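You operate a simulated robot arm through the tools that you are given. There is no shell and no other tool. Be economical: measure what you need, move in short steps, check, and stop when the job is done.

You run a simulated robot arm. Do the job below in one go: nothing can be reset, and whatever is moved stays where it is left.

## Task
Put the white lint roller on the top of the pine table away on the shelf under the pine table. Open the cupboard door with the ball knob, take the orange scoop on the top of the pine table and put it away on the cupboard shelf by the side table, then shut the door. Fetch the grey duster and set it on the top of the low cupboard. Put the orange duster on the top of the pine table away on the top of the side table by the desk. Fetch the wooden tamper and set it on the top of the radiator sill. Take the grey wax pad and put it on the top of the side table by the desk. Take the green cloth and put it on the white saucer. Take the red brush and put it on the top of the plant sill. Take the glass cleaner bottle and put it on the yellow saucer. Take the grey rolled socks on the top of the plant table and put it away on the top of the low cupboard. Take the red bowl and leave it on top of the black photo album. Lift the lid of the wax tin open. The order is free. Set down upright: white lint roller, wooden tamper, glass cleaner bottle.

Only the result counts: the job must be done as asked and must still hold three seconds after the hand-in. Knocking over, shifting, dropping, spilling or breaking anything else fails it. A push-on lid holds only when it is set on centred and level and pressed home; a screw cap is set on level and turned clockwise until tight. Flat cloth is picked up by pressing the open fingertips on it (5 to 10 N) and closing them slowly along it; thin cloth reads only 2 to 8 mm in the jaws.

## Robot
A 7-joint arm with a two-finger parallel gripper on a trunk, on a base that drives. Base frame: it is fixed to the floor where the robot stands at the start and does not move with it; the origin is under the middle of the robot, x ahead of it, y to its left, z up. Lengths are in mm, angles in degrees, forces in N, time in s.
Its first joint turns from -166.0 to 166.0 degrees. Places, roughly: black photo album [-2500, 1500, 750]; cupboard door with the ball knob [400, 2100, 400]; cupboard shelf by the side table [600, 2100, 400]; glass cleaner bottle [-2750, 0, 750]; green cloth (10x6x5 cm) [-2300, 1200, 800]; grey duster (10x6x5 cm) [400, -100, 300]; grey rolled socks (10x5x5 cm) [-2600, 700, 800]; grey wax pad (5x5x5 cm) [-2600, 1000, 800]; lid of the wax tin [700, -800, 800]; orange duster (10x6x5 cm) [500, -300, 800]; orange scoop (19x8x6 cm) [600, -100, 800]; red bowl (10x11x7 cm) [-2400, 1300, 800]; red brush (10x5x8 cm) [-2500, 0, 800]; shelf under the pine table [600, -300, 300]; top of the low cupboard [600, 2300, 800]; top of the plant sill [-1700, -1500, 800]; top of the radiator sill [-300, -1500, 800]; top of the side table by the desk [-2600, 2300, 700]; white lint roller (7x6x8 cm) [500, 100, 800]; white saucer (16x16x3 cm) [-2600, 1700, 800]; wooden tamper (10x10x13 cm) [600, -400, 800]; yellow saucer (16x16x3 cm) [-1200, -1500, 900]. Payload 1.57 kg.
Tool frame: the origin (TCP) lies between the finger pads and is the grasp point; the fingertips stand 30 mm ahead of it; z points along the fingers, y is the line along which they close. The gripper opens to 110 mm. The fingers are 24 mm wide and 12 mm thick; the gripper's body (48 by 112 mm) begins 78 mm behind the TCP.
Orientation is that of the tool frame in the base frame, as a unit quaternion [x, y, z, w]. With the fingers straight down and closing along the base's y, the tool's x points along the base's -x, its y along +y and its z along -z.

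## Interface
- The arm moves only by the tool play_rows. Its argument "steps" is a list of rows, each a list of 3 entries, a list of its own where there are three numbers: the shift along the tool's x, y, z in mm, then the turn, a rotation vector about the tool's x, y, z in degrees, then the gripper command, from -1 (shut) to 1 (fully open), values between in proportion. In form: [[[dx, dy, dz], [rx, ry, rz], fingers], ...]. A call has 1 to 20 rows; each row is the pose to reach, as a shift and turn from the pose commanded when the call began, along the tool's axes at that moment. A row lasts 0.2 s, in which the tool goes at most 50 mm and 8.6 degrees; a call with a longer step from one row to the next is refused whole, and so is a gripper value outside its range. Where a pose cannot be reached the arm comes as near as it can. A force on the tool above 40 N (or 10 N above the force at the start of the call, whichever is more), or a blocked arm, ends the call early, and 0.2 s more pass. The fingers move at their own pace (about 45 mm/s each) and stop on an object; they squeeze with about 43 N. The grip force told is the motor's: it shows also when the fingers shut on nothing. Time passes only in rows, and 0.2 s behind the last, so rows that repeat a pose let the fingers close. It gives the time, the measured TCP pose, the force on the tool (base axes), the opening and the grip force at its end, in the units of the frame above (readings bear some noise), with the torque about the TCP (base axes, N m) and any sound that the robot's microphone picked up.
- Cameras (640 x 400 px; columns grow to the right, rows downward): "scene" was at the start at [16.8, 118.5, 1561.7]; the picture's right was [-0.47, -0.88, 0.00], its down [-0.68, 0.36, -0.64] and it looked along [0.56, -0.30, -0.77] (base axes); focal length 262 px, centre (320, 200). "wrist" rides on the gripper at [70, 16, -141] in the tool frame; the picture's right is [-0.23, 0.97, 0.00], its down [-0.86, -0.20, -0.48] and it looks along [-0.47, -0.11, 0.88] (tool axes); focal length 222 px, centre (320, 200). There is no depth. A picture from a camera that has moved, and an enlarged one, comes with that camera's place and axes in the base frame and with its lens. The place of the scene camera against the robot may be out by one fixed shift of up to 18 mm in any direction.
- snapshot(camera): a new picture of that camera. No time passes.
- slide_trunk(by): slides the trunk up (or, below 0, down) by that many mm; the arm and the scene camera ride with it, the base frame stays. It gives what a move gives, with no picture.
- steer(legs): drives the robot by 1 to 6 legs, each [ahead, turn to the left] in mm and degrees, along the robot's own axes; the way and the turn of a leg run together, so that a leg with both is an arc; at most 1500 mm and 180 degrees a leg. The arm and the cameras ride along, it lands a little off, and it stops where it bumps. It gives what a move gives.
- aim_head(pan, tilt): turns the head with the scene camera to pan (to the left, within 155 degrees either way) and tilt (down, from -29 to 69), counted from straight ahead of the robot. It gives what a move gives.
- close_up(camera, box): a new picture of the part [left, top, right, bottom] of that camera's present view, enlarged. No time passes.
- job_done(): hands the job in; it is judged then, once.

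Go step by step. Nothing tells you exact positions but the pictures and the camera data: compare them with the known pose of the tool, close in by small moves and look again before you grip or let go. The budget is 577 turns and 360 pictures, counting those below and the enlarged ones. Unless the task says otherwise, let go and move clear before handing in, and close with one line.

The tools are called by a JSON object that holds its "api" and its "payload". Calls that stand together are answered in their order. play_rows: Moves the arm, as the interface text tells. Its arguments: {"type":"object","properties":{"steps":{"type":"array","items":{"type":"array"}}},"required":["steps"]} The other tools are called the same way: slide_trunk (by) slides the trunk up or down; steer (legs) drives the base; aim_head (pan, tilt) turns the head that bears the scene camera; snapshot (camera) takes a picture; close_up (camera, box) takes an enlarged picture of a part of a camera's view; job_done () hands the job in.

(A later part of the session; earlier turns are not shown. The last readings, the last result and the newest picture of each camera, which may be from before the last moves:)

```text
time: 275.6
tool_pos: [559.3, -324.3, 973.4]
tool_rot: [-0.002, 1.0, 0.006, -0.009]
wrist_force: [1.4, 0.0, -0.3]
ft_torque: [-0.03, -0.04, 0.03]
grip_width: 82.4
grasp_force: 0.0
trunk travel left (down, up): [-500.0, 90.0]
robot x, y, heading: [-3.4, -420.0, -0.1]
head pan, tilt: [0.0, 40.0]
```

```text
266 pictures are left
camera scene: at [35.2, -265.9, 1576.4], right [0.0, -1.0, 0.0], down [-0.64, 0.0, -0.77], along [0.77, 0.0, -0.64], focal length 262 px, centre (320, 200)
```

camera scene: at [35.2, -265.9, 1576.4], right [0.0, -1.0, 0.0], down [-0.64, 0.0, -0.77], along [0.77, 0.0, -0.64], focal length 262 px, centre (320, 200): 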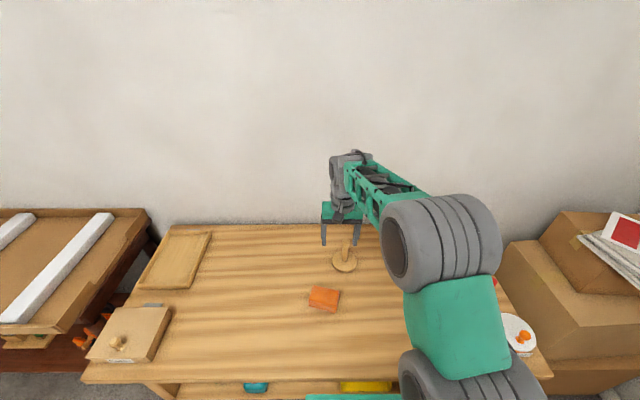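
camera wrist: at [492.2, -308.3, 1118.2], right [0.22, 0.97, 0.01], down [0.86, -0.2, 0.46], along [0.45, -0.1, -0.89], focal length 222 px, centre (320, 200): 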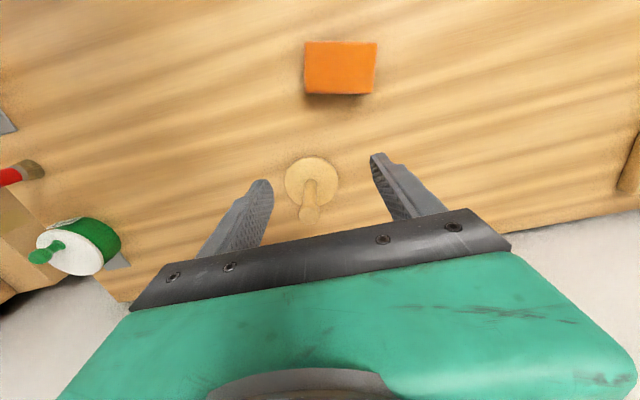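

Tamper post is at (639, -354), top ~869. Align above and lower to grip the post.

{"api": "play_rows", "payload": {"steps": [[[-40, -15, 0], [0, 0, 0], 0.3], [[-80, -30, 0], [0, 0, 0], 0.3], [[-80, -30, 40], [0, 0, 0], 0.3], [[-80, -30, 60], [0, 0, 0], 0.3], [[-80, -30, 60], [0, 0, 0], 0.3]]}}

{"api": "snapshot", "payload": {"camera": "wrist"}}

```text
time: 276.8
tool_pos: [638.0, -353.2, 909.8]
tool_rot: [-0.001, 1.0, 0.006, -0.009]
wrist_force: [-0.1, 0.3, -0.3]
ft_torque: [-0.03, -0.03, -0.03]
grip_width: 71.2
grasp_force: 0.0
trunk travel left (down, up): [-500.0, 90.0]
robot x, y, heading: [-0.9, -420.4, -0.0]
head pan, tilt: [0.0, 40.0]
```

```text
265 pictures are left
camera wrist: at [569.8, -337.3, 1054.9], right [0.22, 0.97, 0.01], down [0.86, -0.2, 0.46], along [0.45, -0.1, -0.89], focal length 222 px, centre (320, 200)
```

wrist: 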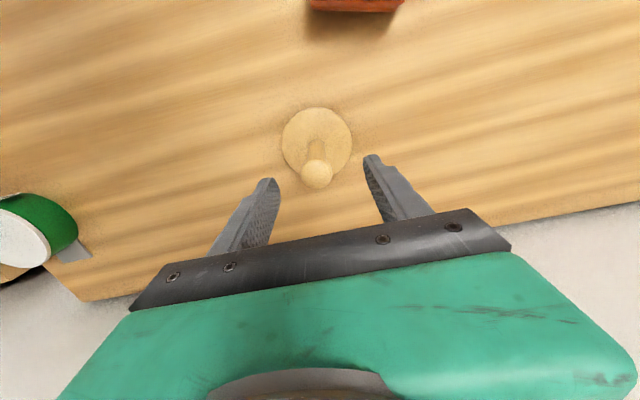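

{"api": "play_rows", "payload": {"steps": [[[-3, -2, 20], [0, 0, 0], 0.3], [[-3, -2, 50], [0, 0, 0], 0.3], [[-3, -2, 75], [0, 0, 0], 0.3], [[-3, -2, 83], [0, 0, 0], 0.3], [[-3, -2, 83], [0, 0, 0], 0], [[-3, -2, 83], [0, 0, 0], -0.4], [[-3, -2, 83], [0, 0, 0], -0.8], [[-3, -2, 83], [0, 0, 0], -1], [[-3, -2, 83], [0, 0, 0], -1]]}}

{"api": "snapshot", "payload": {"camera": "wrist"}}

```text
time: 278.8
tool_pos: [639.3, -352.6, 827.0]
tool_rot: [-0.002, 1.0, 0.007, -0.009]
wrist_force: [-0.5, -0.1, -0.9]
ft_torque: [0.01, -0.04, 0.0]
grip_width: 28.7
grasp_force: 34.4
trunk travel left (down, up): [-500.0, 90.0]
robot x, y, heading: [-2.4, -418.8, -0.1]
head pan, tilt: [0.0, 40.0]
```

```text
264 pictures are left
camera wrist: at [572.2, -337.2, 972.6], right [0.22, 0.97, 0.01], down [0.86, -0.2, 0.46], along [0.45, -0.1, -0.89], focal length 222 px, centre (320, 200)
```

wrist: 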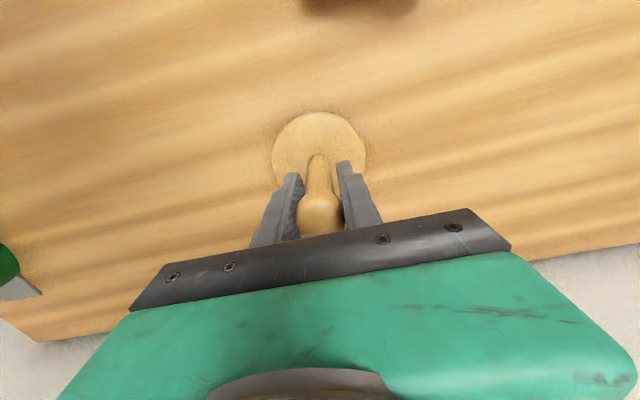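

{"api": "play_rows", "payload": {"steps": [[[0, 0, -10], [0, 0, 0], -1], [[0, 0, -40], [0, 0, 0], -1], [[0, 0, -80], [0, 0, 0], -1], [[20, 0, -120], [0, 0, 0], -1], [[50, 0, -150], [0, 0, 0], -1], [[90, 0, -170], [0, 0, 0], -1], [[130, 0, -180], [0, 0, 0], -1], [[130, 0, -180], [0, 0, 0], -1]]}}

{"api": "snapshot", "payload": {"camera": "wrist"}}

{"api": "snapshot", "payload": {"camera": "scene"}}

```text
time: 280.6
tool_pos: [513.9, -356.3, 1009.4]
tool_rot: [-0.002, 1.0, 0.006, -0.009]
wrist_force: [-0.3, -0.5, -1.4]
ft_torque: [0.04, 0.04, 0.04]
grip_width: 28.5
grasp_force: 38.5
trunk travel left (down, up): [-500.0, 90.0]
robot x, y, heading: [1.1, -419.1, -0.3]
head pan, tilt: [0.0, 40.0]
```

```text
263 pictures are left
camera wrist: at [446.2, -340.5, 1154.2], right [0.22, 0.97, 0.01], down [0.86, -0.2, 0.46], along [0.45, -0.1, -0.89], focal length 222 px, centre (320, 200)
```

wrist: 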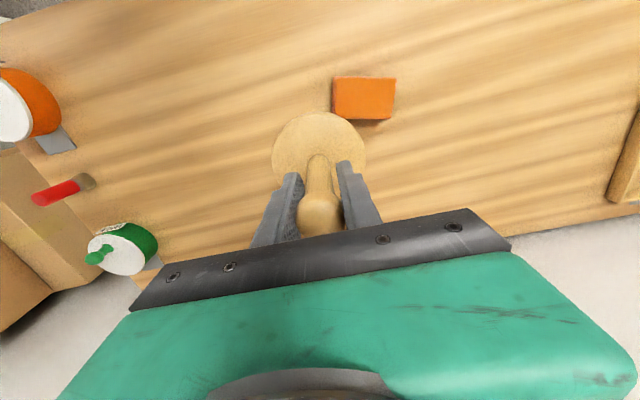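

```text
262 pictures are left
camera scene: at [34.9, -266.0, 1576.4], right [0.0, -1.0, 0.0], down [-0.64, 0.0, -0.77], along [0.77, 0.0, -0.64], focal length 262 px, centre (320, 200)
```

scene: 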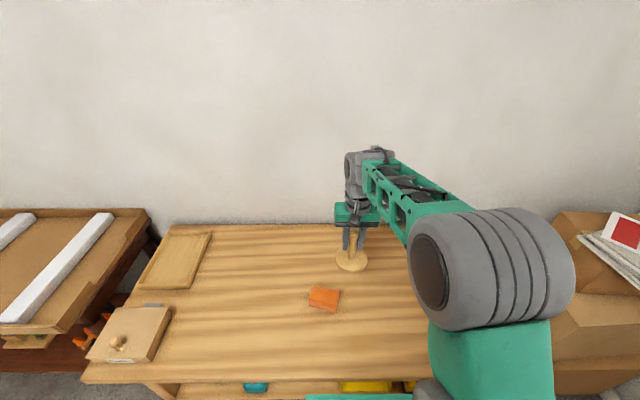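

Tamper in hand. Drive toward the radiator sill, avoiding the cardboard on the floor, facing it obliquely.

{"api": "slide_trunk", "payload": {"by": 60}}

{"api": "steer", "payload": {"legs": [[-860, 0], [0, -90], [353, 0], [0, 35]]}}

{"api": "aim_head", "payload": {"pan": 0, "tilt": 30}}

{"api": "snapshot", "payload": {"camera": "scene"}}

```text
time: 281.6
tool_pos: [512.9, -355.6, 1067.8]
tool_rot: [-0.001, 1.0, 0.007, -0.01]
wrist_force: [-1.0, -0.4, -1.2]
ft_torque: [-0.03, -0.01, -0.01]
grip_width: 28.6
grasp_force: 39.1
trunk travel left (down, up): [-560.0, 30.0]
robot x, y, heading: [2.0, -418.5, -0.0]
head pan, tilt: [0.0, 40.0]
```

```text
time: 293.5
tool_pos: [-516.7, -1166.2, 1069.6]
tool_rot: [0.475, 0.88, 0.009, -0.005]
wrist_force: [0.2, 1.1, -0.8]
ft_torque: [0.0, 0.0, 0.02]
grip_width: 28.8
grasp_force: 38.8
trunk travel left (down, up): [-560.0, 30.0]
robot x, y, heading: [-849.7, -769.3, -57.0]
head pan, tilt: [0.0, 40.0]
```

```text
time: 294.2
tool_pos: [-518.5, -1165.5, 1069.3]
tool_rot: [0.475, 0.88, 0.01, -0.005]
wrist_force: [0.5, -0.2, -2.0]
ft_torque: [-0.04, 0.02, -0.01]
grip_width: 28.4
grasp_force: 38.8
trunk travel left (down, up): [-560.0, 30.0]
robot x, y, heading: [-849.4, -765.6, -56.9]
head pan, tilt: [0.0, 30.0]
```

```text
261 pictures are left
camera scene: at [-695.2, -713.3, 1651.7], right [-0.84, -0.54, 0.0], down [-0.27, 0.42, -0.87], along [0.47, -0.73, -0.5], focal length 262 px, centre (320, 200)
```

scene: 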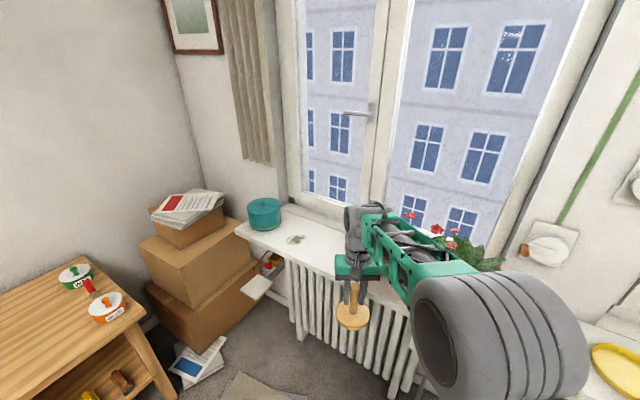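

{"api": "steer", "payload": {"legs": [[240, 0]]}}

{"api": "snapshot", "payload": {"camera": "wrist"}}

{"api": "snapshot", "payload": {"camera": "scene"}}

```text
time: 296.0
tool_pos: [-386.3, -1366.6, 1069.1]
tool_rot: [0.475, 0.88, 0.01, -0.005]
wrist_force: [0.0, -0.4, -1.1]
ft_torque: [0.0, 0.01, 0.01]
grip_width: 28.7
grasp_force: 38.3
trunk travel left (down, up): [-560.0, 30.0]
robot x, y, heading: [-721.8, -972.8, -56.9]
head pan, tilt: [0.0, 30.0]
```

```text
260 pictures are left
camera wrist: at [-412.0, -1301.4, 1213.9], right [0.94, 0.35, 0.01], down [0.3, -0.83, 0.46], along [0.17, -0.43, -0.89], focal length 222 px, centre (320, 200)
```

wrist: 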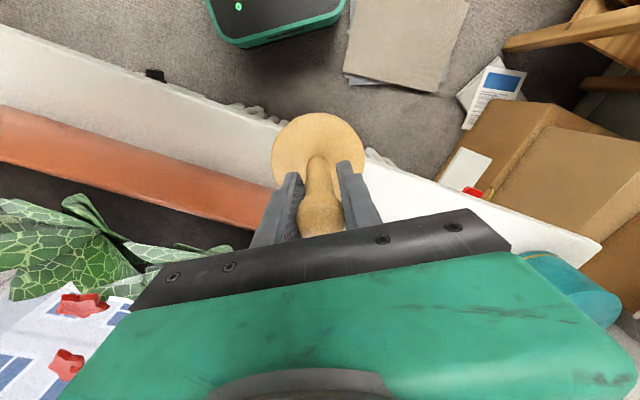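

```text
259 pictures are left
camera scene: at [-564.2, -915.1, 1651.8], right [-0.84, -0.55, 0.0], down [-0.27, 0.42, -0.87], along [0.47, -0.73, -0.5], focal length 262 px, centre (320, 200)
```

scene: 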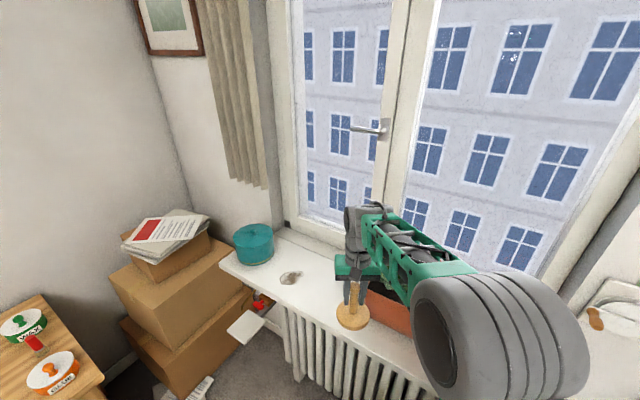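

{"api": "play_rows", "payload": {"steps": [[[-38, 17, 0], [0, 0, 0], -1], [[-76, 34, 0], [0, 0, 0], -1], [[-114, 52, 0], [0, 0, 0], -1], [[-150, 69, 0], [0, 0, 0], -1], [[-177, 82, 0], [0, 0, 0], -1], [[-177, 82, 0], [0, 0, 0], -1]]}}

{"api": "snapshot", "payload": {"camera": "wrist"}}

{"api": "snapshot", "payload": {"camera": "scene"}}

```text
time: 297.4
tool_pos: [-220.9, -1468.1, 1066.5]
tool_rot: [0.475, 0.88, 0.009, -0.005]
wrist_force: [0.0, 0.8, -2.3]
ft_torque: [-0.01, -0.02, -0.03]
grip_width: 28.8
grasp_force: 38.8
trunk travel left (down, up): [-560.0, 30.0]
robot x, y, heading: [-722.0, -968.8, -56.9]
head pan, tilt: [0.0, 30.0]
```

```text
258 pictures are left
camera wrist: at [-245.2, -1402.5, 1211.7], right [0.94, 0.34, 0.01], down [0.3, -0.83, 0.46], along [0.16, -0.43, -0.89], focal length 222 px, centre (320, 200)
```

wrist: 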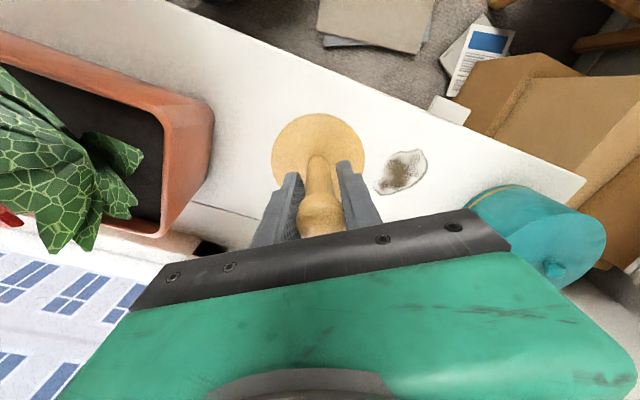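

```text
257 pictures are left
camera scene: at [-564.5, -914.3, 1651.8], right [-0.84, -0.55, 0.0], down [-0.27, 0.42, -0.87], along [0.47, -0.73, -0.5], focal length 262 px, centre (320, 200)
```

scene: 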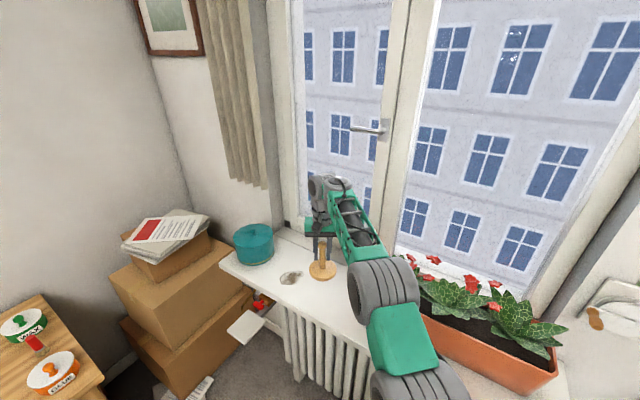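

Sill is at z≈809; the spot below is free. Lower with the trunk, then finely with the arm.

{"api": "slide_trunk", "payload": {"by": -140}}

{"api": "play_rows", "payload": {"steps": [[[0, 0, 8], [0, 0, 0], -1], [[0, 0, 14], [0, 0, 0], -1], [[0, 0, 18], [0, 0, 0], -1], [[0, 0, 21], [0, 0, 0], -1], [[0, 0, 24], [0, 0, 0], -1], [[0, 0, 26], [0, 0, 0], -1], [[0, 0, 28], [0, 0, 0], -1], [[0, 0, 30], [0, 0, 0], -1], [[0, 0, 32], [0, 0, 0], -1], [[0, 0, 34], [0, 0, 0], -1], [[0, 0, 36], [0, 0, 0], -1]]}}

{"api": "snapshot", "payload": {"camera": "wrist"}}

```text
time: 299.2
tool_pos: [-219.9, -1470.4, 935.6]
tool_rot: [0.475, 0.88, 0.007, 0.003]
wrist_force: [1.4, -1.0, 6.8]
ft_torque: [0.28, 0.05, 0.03]
grip_width: 28.4
grasp_force: 38.5
trunk travel left (down, up): [-421.0, 169.0]
robot x, y, heading: [-719.6, -971.0, -57.0]
head pan, tilt: [0.0, 30.0]
stopped: the force on the tool passed its limit (the readings are from after the stop); the commanded pose is now the measured one
```

```text
time: 299.8
tool_pos: [-217.8, -1472.8, 932.8]
tool_rot: [0.475, 0.88, 0.003, 0.013]
wrist_force: [1.1, -0.9, 9.5]
ft_torque: [0.31, 0.12, 0.02]
grip_width: 28.7
grasp_force: 38.7
trunk travel left (down, up): [-421.0, 169.0]
robot x, y, heading: [-721.6, -970.7, -57.2]
head pan, tilt: [0.0, 30.0]
stopped in row 2: the force on the tool passed its limit (the readings are from after the stop); the commanded pose is now the measured one
```

```text
256 pictures are left
camera wrist: at [-245.8, -1403.6, 1075.5], right [0.94, 0.34, 0.02], down [0.29, -0.82, 0.49], along [0.19, -0.45, -0.87], focal length 222 px, centre (320, 200)
```

wrist: 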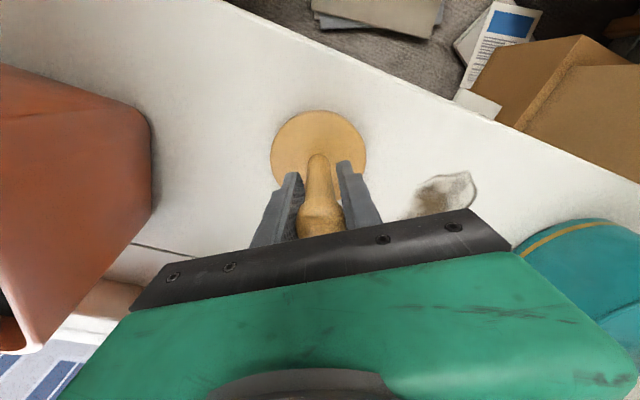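

Contact at z≈845 sill. Release and rise.

{"api": "play_rows", "payload": {"steps": [[[0, 0, 0], [0, 0, 0], -0.8], [[0, 0, 0], [0, 0, 0], -0.5], [[0, 0, 0], [0, 0, 0], -0.2], [[0, 0, 0], [0, 0, 0], 0.2], [[0, 0, 0], [0, 0, 0], 0.3], [[0, 0, -20], [0, 0, 0], 0.3], [[0, 0, -60], [0, 0, 0], 0.3], [[0, 0, -105], [0, 0, 0], 0.3]]}}

{"api": "snapshot", "payload": {"camera": "wrist"}}

{"api": "snapshot", "payload": {"camera": "scene"}}

```text
time: 301.6
tool_pos: [-225.5, -1467.0, 1024.5]
tool_rot: [0.476, 0.88, 0.005, 0.009]
wrist_force: [0.3, 1.1, -0.2]
ft_torque: [0.0, 0.08, -0.02]
grip_width: 71.4
grasp_force: 0.0
out of reach, approached as far as the arm can: row 8
trunk travel left (down, up): [-421.0, 169.0]
robot x, y, heading: [-721.1, -970.8, -56.7]
head pan, tilt: [0.0, 30.0]
```

```text
255 pictures are left
camera wrist: at [-252.7, -1399.2, 1166.0], right [0.94, 0.34, 0.02], down [0.29, -0.82, 0.48], along [0.18, -0.45, -0.87], focal length 222 px, centre (320, 200)
```

wrist: 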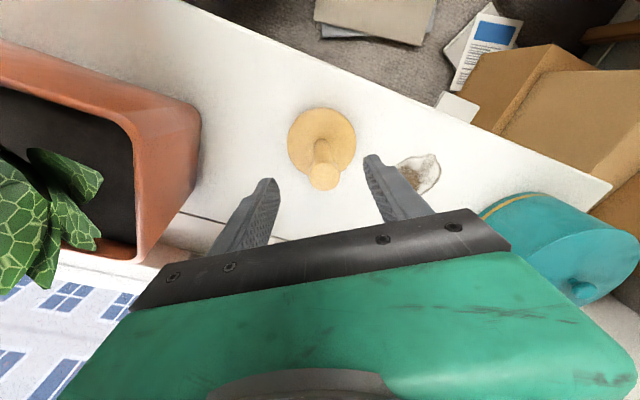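

```text
254 pictures are left
camera scene: at [-563.4, -914.6, 1512.3], right [-0.84, -0.54, 0.0], down [-0.27, 0.42, -0.87], along [0.47, -0.73, -0.5], focal length 262 px, centre (320, 200)
```

scene: 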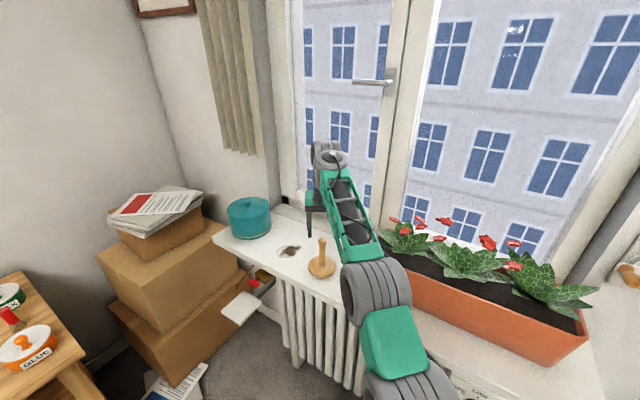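

Tamper placed upright. Retract and head to the wax tin at the right end of the pine table.

{"api": "slide_trunk", "payload": {"by": 60}}

{"api": "play_rows", "payload": {"steps": [[[40, 0, 0], [0, 0, 0], 0.3], [[85, 0, 0], [0, 0, 0], 0.3], [[130, 0, 0], [0, 0, 0], 0.3], [[175, 0, 0], [0, 0, 0], 0.3], [[220, 0, 0], [0, 0, 0], 0.3], [[240, 0, 0], [0, 0, 0], 0.3]]}}

{"api": "steer", "payload": {"legs": [[-250, 0], [0, 82], [480, 0], [0, -25], [400, 0]]}}

{"api": "aim_head", "payload": {"pan": -25, "tilt": 45}}

{"api": "snapshot", "payload": {"camera": "scene"}}

{"api": "snapshot", "payload": {"camera": "wrist"}}

```text
time: 302.6
tool_pos: [-226.2, -1467.5, 1083.1]
tool_rot: [0.476, 0.88, 0.005, 0.01]
wrist_force: [0.3, 0.7, 0.3]
ft_torque: [0.01, -0.02, -0.03]
grip_width: 71.4
grasp_force: 0.0
trunk travel left (down, up): [-481.0, 109.0]
robot x, y, heading: [-719.3, -972.2, -56.8]
head pan, tilt: [0.0, 30.0]
```

```text
time: 304.0
tool_pos: [-356.0, -1266.7, 1080.9]
tool_rot: [0.476, 0.879, 0.005, 0.011]
wrist_force: [0.5, 0.2, -0.6]
ft_torque: [0.02, -0.02, 0.0]
grip_width: 71.7
grasp_force: 0.0
trunk travel left (down, up): [-481.0, 109.0]
robot x, y, heading: [-720.2, -967.7, -56.9]
head pan, tilt: [0.0, 30.0]
```

```text
time: 315.0
tool_pos: [419.8, -444.1, 1081.3]
tool_rot: [0.007, 1.0, 0.01, 0.006]
wrist_force: [0.6, 0.1, -0.7]
ft_torque: [0.0, 0.0, 0.0]
grip_width: 71.8
grasp_force: 0.2
trunk travel left (down, up): [-481.0, 109.0]
robot x, y, heading: [-31.2, -580.5, -1.4]
head pan, tilt: [0.0, 30.0]
```

```text
time: 315.9
tool_pos: [420.0, -443.1, 1081.6]
tool_rot: [0.007, 1.0, 0.009, 0.007]
wrist_force: [0.1, 0.4, 0.8]
ft_torque: [0.0, -0.01, 0.01]
grip_width: 71.4
grasp_force: 0.1
trunk travel left (down, up): [-481.0, 109.0]
robot x, y, heading: [-27.7, -578.1, -0.9]
head pan, tilt: [-25.0, 45.0]
```

```text
253 pictures are left
camera scene: at [-4.8, -460.9, 1549.9], right [-0.44, -0.9, 0.0], down [-0.64, 0.31, -0.71], along [0.64, -0.31, -0.71], focal length 262 px, centre (320, 200)
```

scene: 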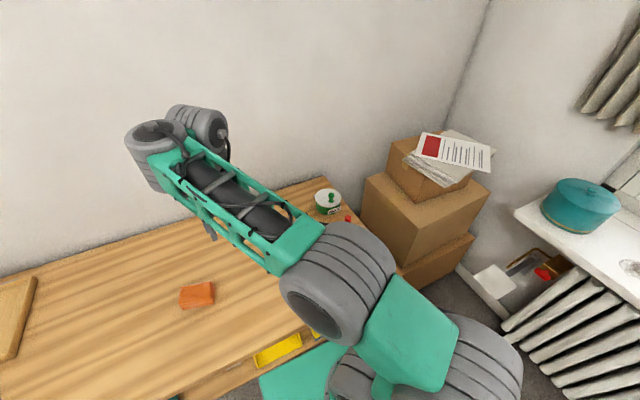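

```text
252 pictures are left
camera wrist: at [349.2, -427.6, 1223.5], right [0.24, 0.97, 0.02], down [0.85, -0.22, 0.49], along [0.48, -0.1, -0.87], focal length 222 px, centre (320, 200)
```

wrist: 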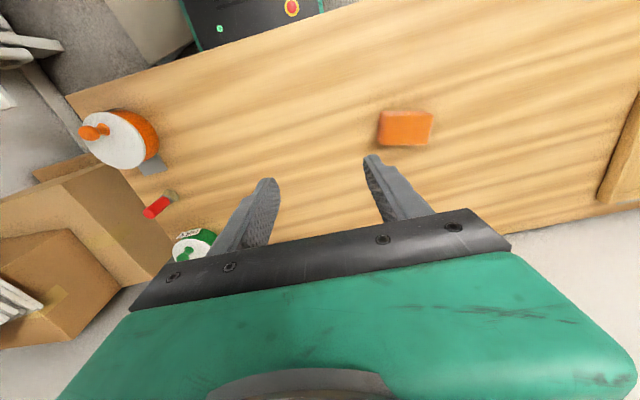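

{"api": "play_rows", "payload": {"steps": [[[-25, -37, 0], [0, 0, 0], 0.3], [[-50, -74, 0], [0, 0, 0], 0.3], [[-75, -111, 0], [0, 0, 0], 0.3], [[-100, -148, 0], [0, 0, 0], 0.3], [[-125, -185, 0], [0, 0, 0], 0.3], [[-150, -222, 0], [0, 0, 0], 0.3], [[-170, -257, 20], [0, 0, 0], 0.3], [[-170, -257, 50], [0, 0, 0], 0.3], [[-170, -257, 50], [0, 0, 0], 0.3]]}}

{"api": "snapshot", "payload": {"camera": "wrist"}}

{"api": "snapshot", "payload": {"camera": "scene"}}

```text
time: 317.9
tool_pos: [587.6, -700.7, 1029.0]
tool_rot: [0.007, 1.0, 0.01, 0.006]
wrist_force: [0.3, 0.2, 0.4]
ft_torque: [0.0, -0.01, 0.01]
grip_width: 71.4
grasp_force: 0.0
trunk travel left (down, up): [-481.0, 109.0]
robot x, y, heading: [-30.1, -577.3, -1.0]
head pan, tilt: [-25.0, 45.0]
```

```text
251 pictures are left
camera wrist: at [516.1, -685.3, 1170.7], right [0.24, 0.97, 0.02], down [0.85, -0.22, 0.49], along [0.48, -0.1, -0.87], focal length 222 px, centre (320, 200)
```

wrist: 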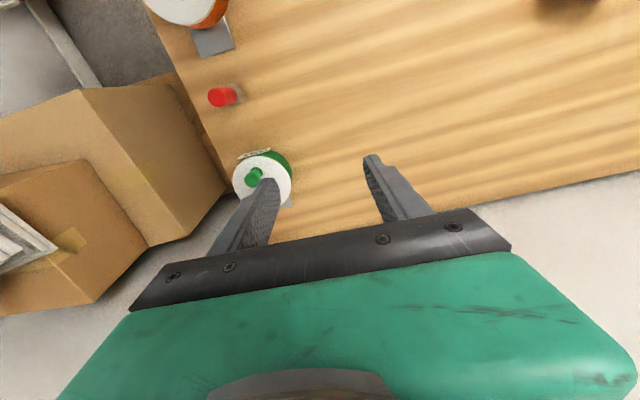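

```text
250 pictures are left
camera scene: at [-4.8, -460.8, 1549.9], right [-0.44, -0.9, 0.0], down [-0.64, 0.31, -0.71], along [0.64, -0.31, -0.71], focal length 262 px, centre (320, 200)
```

scene: 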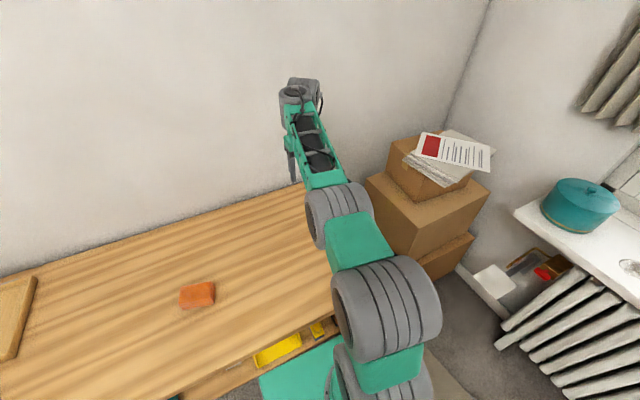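

{"api": "play_rows", "payload": {"steps": [[[-20, -40, 0], [0, 0, 0], 0.3], [[-40, -80, 0], [0, 0, 0], 0.3], [[-50, -105, 0], [0, 0, 0], 0.3], [[-50, -105, 0], [0, 0, 0], 0.3]]}}

{"api": "close_up", "payload": {"camera": "wrist", "box": [240, 80, 400, 200]}}

```text
time: 318.9
tool_pos: [636.3, -806.7, 1026.7]
tool_rot: [0.007, 1.0, 0.009, 0.006]
wrist_force: [0.5, -0.1, 0.1]
ft_torque: [0.0, 0.0, 0.02]
grip_width: 71.5
grasp_force: 0.0
trunk travel left (down, up): [-481.0, 109.0]
robot x, y, heading: [-31.0, -579.7, -1.3]
head pan, tilt: [-25.0, 45.0]
```

```text
3.33 times, centred on (320, 140) of wrist
camera zoom: at [565.0, -791.8, 1169.5], right [0.24, 0.97, 0.02], down [0.85, -0.22, 0.48], along [0.47, -0.1, -0.87], focal length 740 px, centre (320, 400)
```

zoom: 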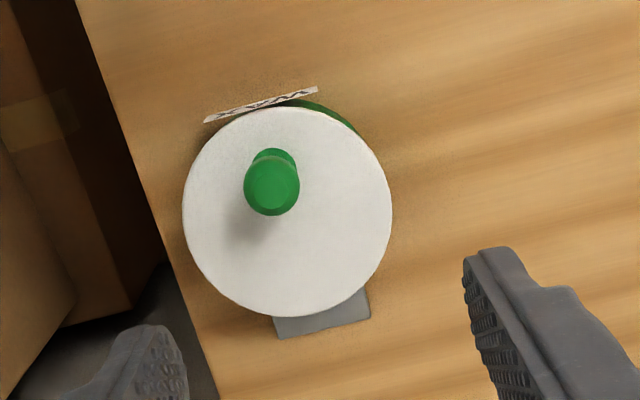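

The wax tin's hinge is at the back (+x), knob near the front at about (637, -827, 815). I drive slightly closer and tilt the tool forward a bit.

{"api": "steer", "payload": {"legs": [[60, 0]]}}

{"api": "play_rows", "payload": {"steps": [[[20, 0, 20], [0, -8, 0], 0], [[50, 0, 40], [0, -15, 0], 0], [[80, -10, 60], [0, -20, 0], 0], [[100, -25, 80], [0, -20, 0], 0], [[100, -25, 80], [0, -20, 0], 0]]}}

{"api": "snapshot", "payload": {"camera": "wrist"}}

```text
time: 319.9
tool_pos: [697.0, -810.1, 1026.5]
tool_rot: [0.007, 1.0, 0.009, 0.007]
wrist_force: [0.3, 0.2, -0.7]
ft_torque: [-0.03, 0.02, -0.01]
grip_width: 71.6
grasp_force: 0.1
trunk travel left (down, up): [-481.0, 109.0]
robot x, y, heading: [30.8, -581.9, -1.1]
head pan, tilt: [-25.0, 45.0]
```

```text
time: 321.1
tool_pos: [688.6, -866.4, 982.3]
tool_rot: [0.009, 0.986, 0.01, 0.169]
wrist_force: [1.1, 0.4, 0.3]
ft_torque: [0.01, -0.01, -0.03]
grip_width: 55.0
grasp_force: 0.1
out of reach, approached as far as the arm can: row 1, 2, 3, 4, 5
trunk travel left (down, up): [-481.0, 109.0]
robot x, y, heading: [27.8, -581.3, -1.1]
head pan, tilt: [-25.0, 45.0]
```

```text
248 pictures are left
camera wrist: at [576.3, -850.1, 1094.4], right [0.23, 0.97, 0.1], down [0.64, -0.23, 0.73], along [0.73, -0.1, -0.68], focal length 222 px, centre (320, 200)
```

wrist: 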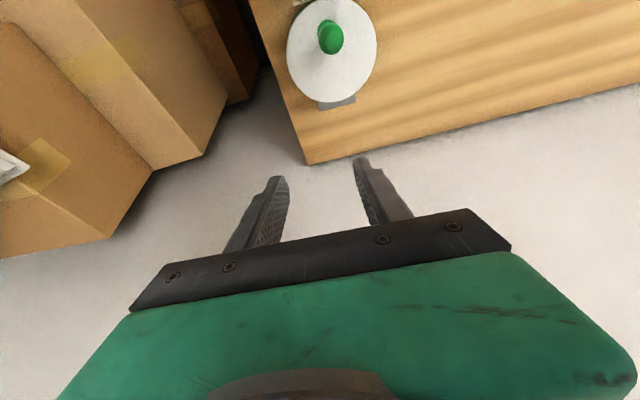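

{"api": "snapshot", "payload": {"camera": "scene"}}

{"api": "close_up", "payload": {"camera": "wrist", "box": [270, 0, 390, 120]}}

```text
247 pictures are left
camera scene: at [55.0, -462.5, 1549.9], right [-0.44, -0.9, 0.0], down [-0.63, 0.31, -0.71], along [0.63, -0.31, -0.71], focal length 262 px, centre (320, 200)
```

scene: 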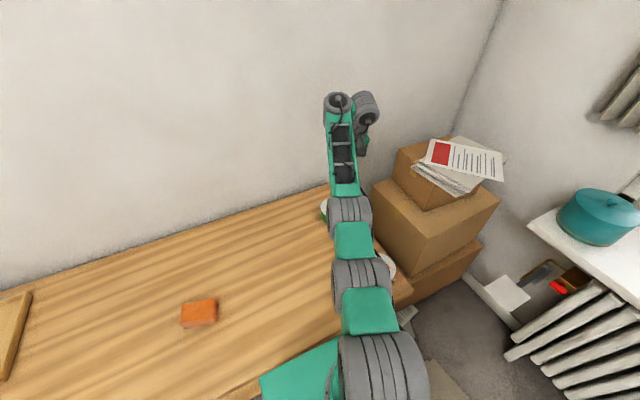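

```text
3.33 times, centred on (330, 60) of wrist
camera zoom: at [576.3, -850.1, 1094.4], right [0.23, 0.97, 0.1], down [0.64, -0.23, 0.73], along [0.73, -0.1, -0.68], focal length 740 px, centre (287, 667)
```

zoom: 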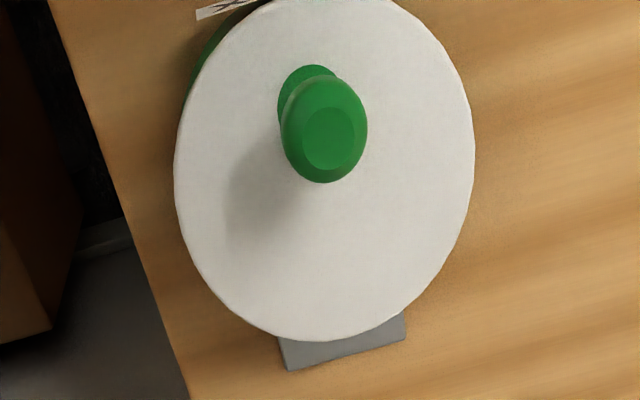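

{"api": "play_rows", "payload": {"steps": [[[0, 0, 0], [0, 0, 0], 0], [[0, 0, 0], [0, 0, 0], 0], [[0, 0, 0], [0, 0, 0], 0]]}}

```text
time: 321.9
tool_pos: [689.2, -866.4, 982.5]
tool_rot: [0.009, 0.986, 0.01, 0.169]
wrist_force: [0.8, 0.1, -0.2]
ft_torque: [0.03, -0.01, 0.02]
grip_width: 55.1
grasp_force: 0.0
trunk travel left (down, up): [-481.0, 109.0]
robot x, y, heading: [28.6, -581.3, -1.1]
head pan, tilt: [-25.0, 45.0]
```

{"api": "play_rows", "payload": {"steps": [[[25, 10, 15], [0, 0, 0], 0], [[50, 20, 35], [0, 0, 0], 0], [[78, 30, 55], [0, 0, 0], 0], [[104, 42, 78], [0, 0, 0], 0], [[104, 42, 78], [0, 0, 0], 0]]}}

{"api": "snapshot", "payload": {"camera": "wrist"}}

{"api": "snapshot", "payload": {"camera": "scene"}}

```text
time: 323.1
tool_pos: [688.3, -866.4, 981.8]
tool_rot: [0.008, 0.986, 0.01, 0.169]
wrist_force: [0.0, -0.2, -0.2]
ft_torque: [0.02, -0.03, 0.03]
grip_width: 55.0
grasp_force: 0.1
out of reach, approached as far as the arm can: row 1, 2, 3, 4, 5
trunk travel left (down, up): [-481.0, 109.0]
robot x, y, heading: [31.3, -579.1, -1.3]
head pan, tilt: [-25.0, 45.0]
```

```text
245 pictures are left
camera wrist: at [576.5, -849.9, 1094.5], right [0.23, 0.97, 0.1], down [0.65, -0.23, 0.73], along [0.73, -0.1, -0.68], focal length 222 px, centre (320, 200)
```

wrist: 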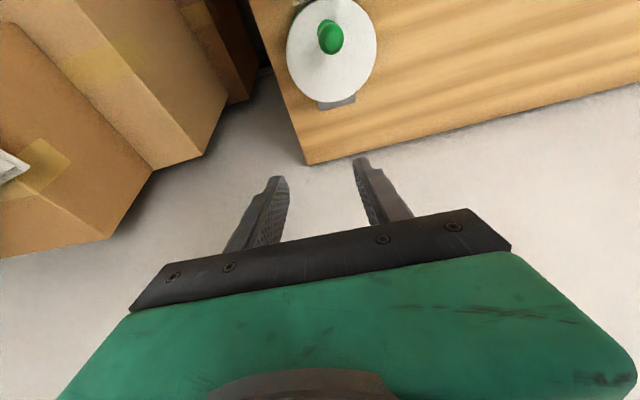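

```text
244 pictures are left
camera scene: at [55.2, -462.3, 1549.9], right [-0.44, -0.9, 0.0], down [-0.63, 0.31, -0.71], along [0.63, -0.31, -0.71], focal length 262 px, centre (320, 200)
```

scene: 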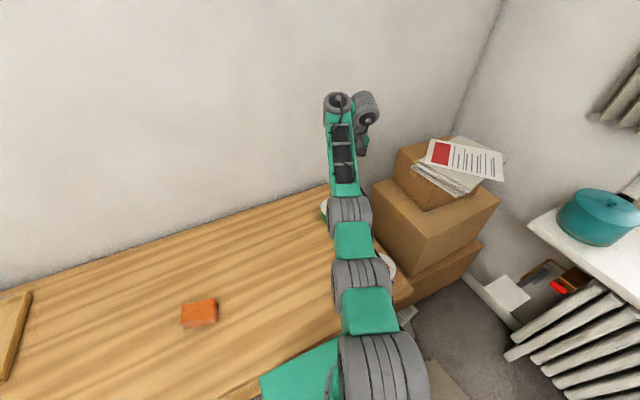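

{"api": "play_rows", "payload": {"steps": [[[0, 0, -5], [0, 5, 0], 0], [[0, 10, -10], [0, 10, 0], 0], [[0, 20, -20], [0, 15, 0], 0], [[0, 40, -30], [0, 20, 0], 0], [[0, 60, -40], [0, 20, 0], 0], [[20, 80, -40], [0, 20, 0], 0], [[20, 80, -40], [0, 20, 0], 0]]}}

```text
time: 324.7
tool_pos: [655.1, -783.9, 1014.1]
tool_rot: [0.008, 1.0, 0.009, 0.006]
wrist_force: [-1.0, 0.0, 1.2]
ft_torque: [-0.05, 0.01, 0.01]
grip_width: 55.1
grasp_force: 0.0
trunk travel left (down, up): [-481.0, 109.0]
robot x, y, heading: [32.6, -574.9, -0.8]
head pan, tilt: [-25.0, 45.0]
```

{"api": "play_rows", "payload": {"steps": [[[8, -20, 20], [0, 0, 0], 0], [[16, -40, 50], [0, 0, 0], 0], [[16, -40, 90], [0, 0, 0], 0], [[16, -40, 130], [0, 0, 0], 0], [[16, -40, 139], [0, 0, 0], 0], [[16, -40, 139], [0, 0, 0], 0]]}}

{"api": "snapshot", "payload": {"camera": "wrist"}}

```text
time: 326.1
tool_pos: [654.1, -826.9, 880.2]
tool_rot: [0.008, 1.0, 0.01, 0.005]
wrist_force: [-0.2, -0.4, -0.2]
ft_torque: [0.0, -0.01, -0.01]
grip_width: 54.8
grasp_force: 0.1
out of reach, approached as far as the arm can: row 4, 5, 6
trunk travel left (down, up): [-481.0, 109.0]
robot x, y, heading: [29.3, -578.5, -1.3]
head pan, tilt: [-25.0, 45.0]
```

```text
243 pictures are left
camera wrist: at [582.7, -811.5, 1023.0], right [0.24, 0.97, 0.02], down [0.85, -0.22, 0.48], along [0.47, -0.1, -0.88], focal length 222 px, centre (320, 200)
```

wrist: 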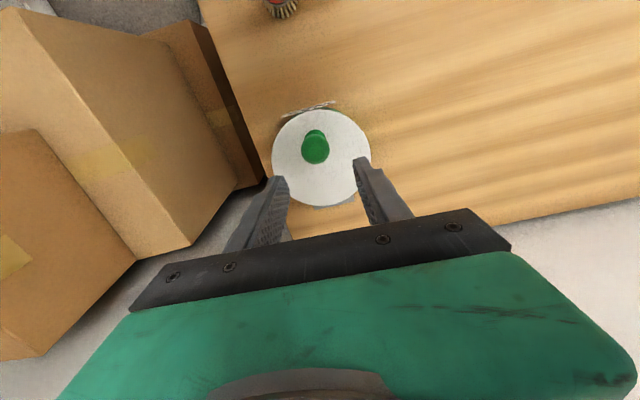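

Right-lateral poses hit joint limits, so I'll turn the robot to face the tin. Raise and retract first.

{"api": "play_rows", "payload": {"steps": [[[0, 0, -40], [0, 0, 0], 0], [[0, 20, -85], [0, 0, 0], 0], [[0, 50, -120], [0, 0, 0], 0], [[30, 80, -140], [0, 0, 0], 0], [[60, 115, -150], [0, 0, 0], 0], [[90, 150, -150], [0, 0, 0], 0], [[120, 190, -150], [0, 0, 0], 0], [[150, 230, -150], [0, 0, 0], 0]]}}

{"api": "slide_trunk", "payload": {"by": 50}}

{"api": "steer", "payload": {"legs": [[-150, 0], [0, 14], [165, 0], [0, -38]]}}

{"api": "snapshot", "payload": {"camera": "scene"}}

{"api": "snapshot", "payload": {"camera": "wrist"}}

```text
time: 327.9
tool_pos: [503.3, -595.2, 1032.6]
tool_rot: [0.007, 1.0, 0.009, 0.006]
wrist_force: [-0.5, 0.7, -0.2]
ft_torque: [-0.03, 0.05, -0.01]
grip_width: 55.1
grasp_force: 0.0
trunk travel left (down, up): [-481.0, 109.0]
robot x, y, heading: [28.7, -578.7, -1.0]
head pan, tilt: [-25.0, 45.0]
```

```text
time: 328.8
tool_pos: [503.9, -594.4, 1084.4]
tool_rot: [0.008, 1.0, 0.009, 0.006]
wrist_force: [0.2, 0.3, -0.4]
ft_torque: [0.0, -0.01, -0.01]
grip_width: 55.2
grasp_force: 0.1
trunk travel left (down, up): [-531.0, 59.0]
robot x, y, heading: [27.9, -579.2, -1.6]
head pan, tilt: [-25.0, 45.0]
```

```text
time: 333.8
tool_pos: [471.6, -742.6, 1083.2]
tool_rot: [0.212, 0.977, 0.008, 0.008]
wrist_force: [0.6, 0.3, 0.1]
ft_torque: [0.02, 0.01, 0.01]
grip_width: 55.1
grasp_force: 0.0
trunk travel left (down, up): [-531.0, 59.0]
robot x, y, heading: [42.9, -540.0, -24.4]
head pan, tilt: [-25.0, 45.0]
```

```text
242 pictures are left
camera scene: at [115.8, -439.1, 1599.9], right [-0.76, -0.65, 0.0], down [-0.46, 0.54, -0.71], along [0.46, -0.54, -0.71], focal length 262 px, centre (320, 200)
```

scene: 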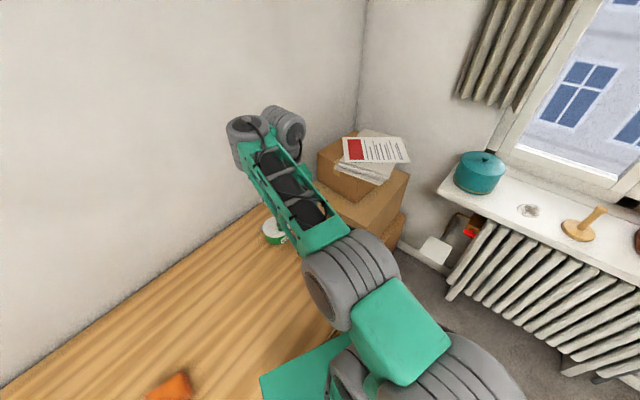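

```text
241 pictures are left
camera wrist: at [413.0, -700.0, 1226.8], right [0.61, 0.79, 0.02], down [0.69, -0.54, 0.48], along [0.4, -0.28, -0.87], focal length 222 px, centre (320, 200)
```

wrist: 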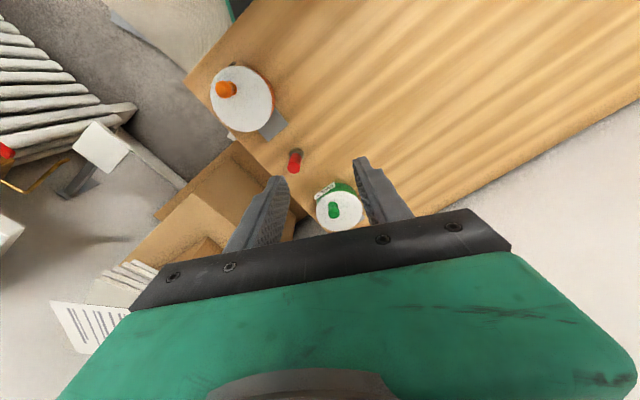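

{"api": "play_rows", "payload": {"steps": [[[-35, 0, 10], [0, 0, -6], 0], [[-75, 0, 30], [0, 0, -12], 0], [[-115, 0, 55], [0, 0, -18], 0], [[-150, -3, 85], [0, 0, -24.4], 0], [[-180, -4, 120], [0, 0, -24.4], 0], [[-185, -4.6, 160], [0, 0, -24.4], 0], [[-185, -4.6, 193], [0, 0, -24.4], 0], [[-185, -4.6, 193], [0, 0, -24.4], 0]]}}

{"api": "snapshot", "payload": {"camera": "wrist"}}

```text
time: 335.6
tool_pos: [661.4, -830.2, 894.7]
tool_rot: [0.001, 1.0, 0.007, 0.008]
wrist_force: [-0.4, -0.8, 0.2]
ft_torque: [0.0, 0.01, 0.01]
grip_width: 54.8
grasp_force: 0.1
out of reach, approached as far as the arm can: row 3, 4, 5, 6, 7, 8
trunk travel left (down, up): [-531.0, 59.0]
robot x, y, heading: [48.8, -541.1, -24.6]
head pan, tilt: [-25.0, 45.0]
```

```text
240 pictures are left
camera wrist: at [589.7, -815.1, 1037.1], right [0.23, 0.97, 0.02], down [0.85, -0.21, 0.49], along [0.48, -0.1, -0.87], focal length 222 px, centre (320, 200)
```

wrist: 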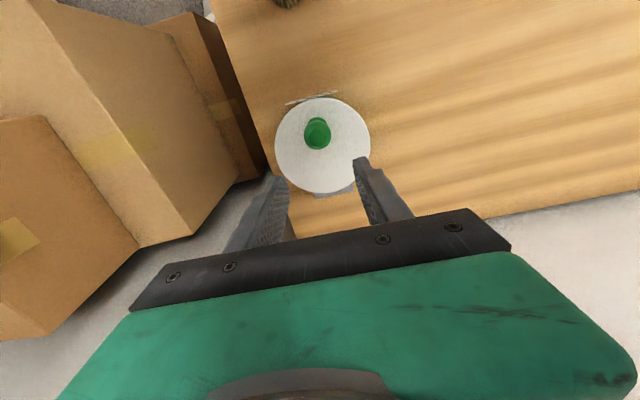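

{"api": "play_rows", "payload": {"steps": [[[0, 0, 0], [0, 0, 8], 0], [[8, 2, 0], [0, 0, 16], 0], [[15, 4, 0], [0, 0, 24], 0], [[22, 6, 0], [0, 0, 24], 0], [[22, 6, 0], [0, 0, 24], 0]]}}

{"api": "snapshot", "payload": {"camera": "wrist"}}

```text
time: 336.8
tool_pos: [660.2, -833.4, 896.5]
tool_rot: [0.209, 0.978, 0.009, 0.007]
wrist_force: [-0.1, 0.3, 0.4]
ft_torque: [0.02, -0.01, -0.03]
grip_width: 54.7
grasp_force: 0.1
out of reach, approached as far as the arm can: row 2, 3, 4, 5
trunk travel left (down, up): [-531.0, 59.0]
robot x, y, heading: [45.6, -539.8, -24.7]
head pan, tilt: [-25.0, 45.0]
```

```text
239 pictures are left
camera wrist: at [601.0, -790.7, 1038.7], right [0.6, 0.8, 0.02], down [0.69, -0.54, 0.48], along [0.4, -0.28, -0.88], focal length 222 px, centre (320, 200)
```

wrist: 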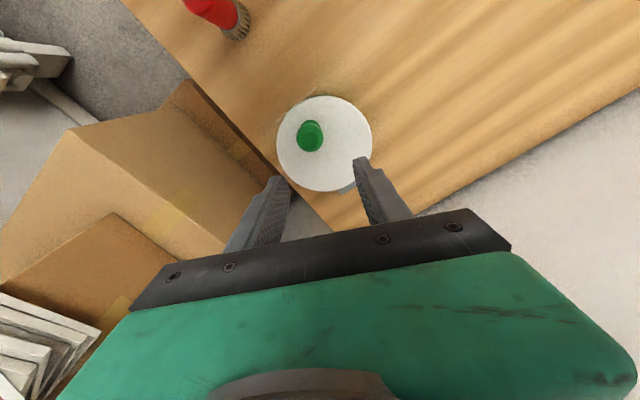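

{"api": "play_rows", "payload": {"steps": [[[0, 0, -40], [0, 0, 0], 0], [[0, 0, -85], [0, 0, 0], 0], [[35, 0, -120], [0, 0, 0], 0], [[75, 0, -140], [0, 0, 0], 0], [[115, 0, -150], [0, 0, 0], 0], [[155, 0, -150], [0, 0, 0], 0], [[190, 0, -150], [0, 0, 0], 0], [[190, 0, -150], [0, 0, 0], 0]]}}

{"api": "snapshot", "payload": {"camera": "scene"}}

```text
time: 338.6
tool_pos: [495.1, -779.9, 1049.9]
tool_rot: [0.209, 0.978, -0.003, -0.004]
wrist_force: [0.4, -0.3, 0.2]
ft_torque: [0.03, -0.02, 0.0]
grip_width: 55.1
grasp_force: 0.1
out of reach, approached as far as the arm can: row 6, 7
trunk travel left (down, up): [-531.0, 59.0]
robot x, y, heading: [41.7, -541.1, -24.8]
head pan, tilt: [-25.0, 45.0]
```

```text
238 pictures are left
camera scene: at [115.7, -438.7, 1599.8], right [-0.76, -0.65, 0.0], down [-0.46, 0.54, -0.71], along [0.46, -0.54, -0.71], focal length 262 px, centre (320, 200)
```

scene: 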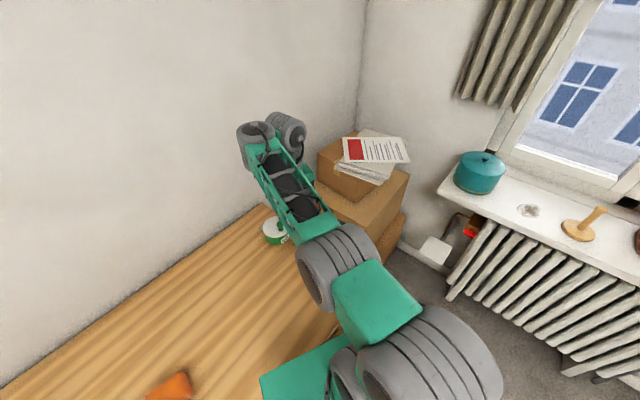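

{"api": "play_rows", "payload": {"steps": [[[-30, 4, 10], [0, 0, 0], 0], [[-60, 8, 25], [0, 0, 0], 0], [[-90, 12, 45], [0, 0, 0], 0], [[-120, 16, 65], [0, 0, 0], 0], [[-149, 19, 90], [0, 0, 0], 0], [[-149, 19, 90], [0, 0, 0], 0]]}}

```text
time: 340.0
tool_pos: [628.0, -801.2, 956.1]
tool_rot: [0.208, 0.978, 0.008, 0.009]
wrist_force: [0.1, -0.4, -0.7]
ft_torque: [0.01, 0.0, 0.01]
grip_width: 55.1
grasp_force: 0.1
out of reach, approached as far as the arm can: row 1, 2
trunk travel left (down, up): [-531.0, 59.0]
robot x, y, heading: [45.4, -538.7, -24.6]
head pan, tilt: [-25.0, 45.0]
```

{"api": "play_rows", "payload": {"steps": [[[-10, -8, 20], [0, 0, 0], 0], [[-19, -16, 45], [0, 0, 0], 0], [[-19, -16, 70], [0, 0, 0], 0], [[-19, -16, 70], [0, 0, 0], 0]]}}

{"api": "snapshot", "payload": {"camera": "wrist"}}

```text
time: 341.0
tool_pos: [642.0, -822.5, 885.6]
tool_rot: [0.209, 0.978, 0.007, 0.007]
wrist_force: [0.6, 0.4, -0.2]
ft_torque: [-0.01, -0.03, -0.01]
grip_width: 54.8
grasp_force: 0.0
trunk travel left (down, up): [-531.0, 59.0]
robot x, y, heading: [41.9, -535.1, -25.0]
head pan, tilt: [-25.0, 45.0]
```

```text
237 pictures are left
camera wrist: at [583.0, -779.6, 1029.0], right [0.6, 0.8, 0.02], down [0.69, -0.54, 0.48], along [0.4, -0.28, -0.87], focal length 222 px, centre (320, 200)
```

wrist: 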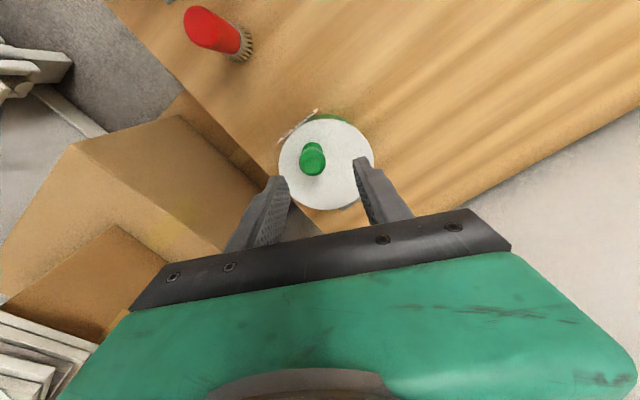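

{"api": "play_rows", "payload": {"steps": [[[0, -5, 25], [0, 0, 0], 0], [[0, -5, 45], [0, 0, 0], 0], [[0, -5, 58], [0, 0, 0], 0], [[0, -5, 66], [0, 0, 0], 0], [[0, -5, 66], [0, 0, 0], 0]]}}

{"api": "snapshot", "payload": {"camera": "wrist"}}

```text
time: 342.2
tool_pos: [641.3, -824.1, 822.7]
tool_rot: [0.209, 0.978, 0.007, 0.009]
wrist_force: [-1.9, 0.9, 7.0]
ft_torque: [-0.18, 0.14, 0.05]
grip_width: 55.0
grasp_force: 0.1
trunk travel left (down, up): [-531.0, 59.0]
robot x, y, heading: [44.7, -541.6, -25.1]
head pan, tilt: [-25.0, 45.0]
```

```text
236 pictures are left
camera wrist: at [581.3, -781.7, 964.9], right [0.6, 0.8, 0.02], down [0.69, -0.54, 0.49], along [0.4, -0.28, -0.87], focal length 222 px, centre (320, 200)
```

wrist: 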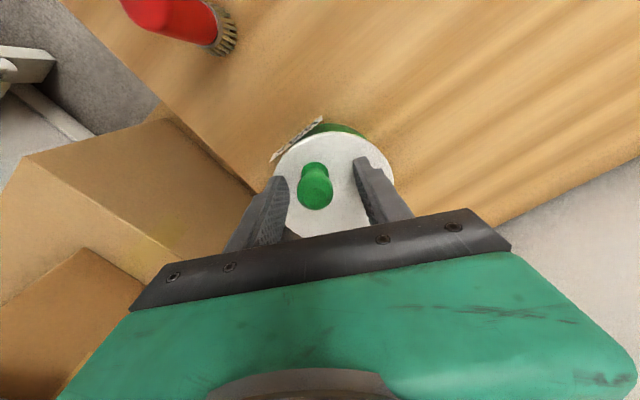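

{"api": "play_rows", "payload": {"steps": [[[0, 0, -5], [0, 0, 0], 0], [[0, 0, -5], [0, 0, 0], -0.3], [[0, 0, -5], [0, 0, 0], -0.6], [[0, 0, -5], [0, 0, 0], -1], [[0, 0, -5], [0, 0, 0], -1], [[0, 0, -5], [0, 0, 0], -1]]}}

{"api": "snapshot", "payload": {"camera": "wrist"}}

```text
time: 343.6
tool_pos: [640.3, -827.4, 826.5]
tool_rot: [0.211, 0.977, 0.008, 0.008]
wrist_force: [-9.5, -24.6, -1.2]
ft_torque: [-0.1, 0.37, -0.06]
grip_width: 25.0
grasp_force: 36.7
trunk travel left (down, up): [-531.0, 59.0]
robot x, y, heading: [40.4, -535.1, -24.9]
head pan, tilt: [-25.0, 45.0]
```

```text
235 pictures are left
camera wrist: at [580.5, -784.6, 968.9], right [0.61, 0.79, 0.02], down [0.69, -0.54, 0.48], along [0.4, -0.28, -0.87], focal length 222 px, centre (320, 200)
```

wrist: 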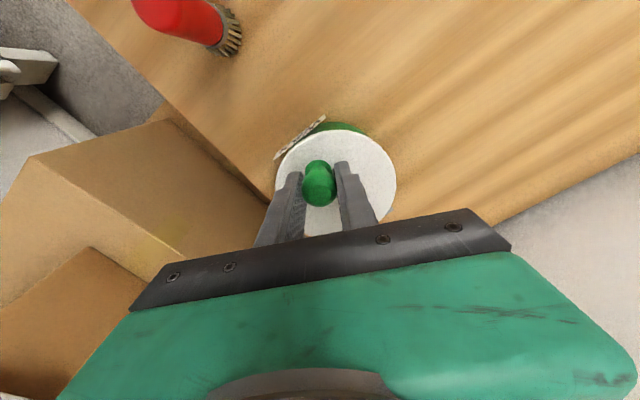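

Knob gripped. Lift along the hinge arc in stages.

{"api": "play_rows", "payload": {"steps": [[[-1, -3, 0], [0, 0, 0], -1], [[-1, -3, 0], [0, 0, 0], -1], [[-5, -1, -9], [0, 0, 0], -1], [[-11, 1.5, -18], [0, 0, 0], -1], [[-18, 4.5, -26], [0, 0, 0], -1], [[-25, 8, -32.5], [0, 0, 0], -1], [[-33, 11.5, -38], [0, 0, 0], -1], [[-42, 15.5, -42.6], [0, 0, 0], -1]]}}

{"api": "snapshot", "payload": {"camera": "wrist"}}

```text
time: 345.4
tool_pos: [683.5, -830.8, 869.6]
tool_rot: [0.209, 0.978, 0.007, 0.009]
wrist_force: [-11.8, -5.1, 1.2]
ft_torque: [0.19, 0.94, 0.13]
grip_width: 25.1
grasp_force: 37.0
trunk travel left (down, up): [-531.0, 59.0]
robot x, y, heading: [42.8, -539.9, -24.6]
head pan, tilt: [-25.0, 45.0]
```

```text
234 pictures are left
camera wrist: at [624.6, -787.8, 1012.4], right [0.6, 0.8, 0.02], down [0.69, -0.54, 0.49], along [0.4, -0.28, -0.87], focal length 222 px, centre (320, 200)
```

wrist: 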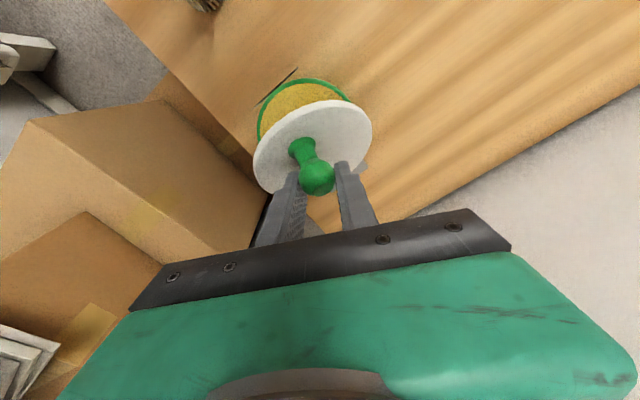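

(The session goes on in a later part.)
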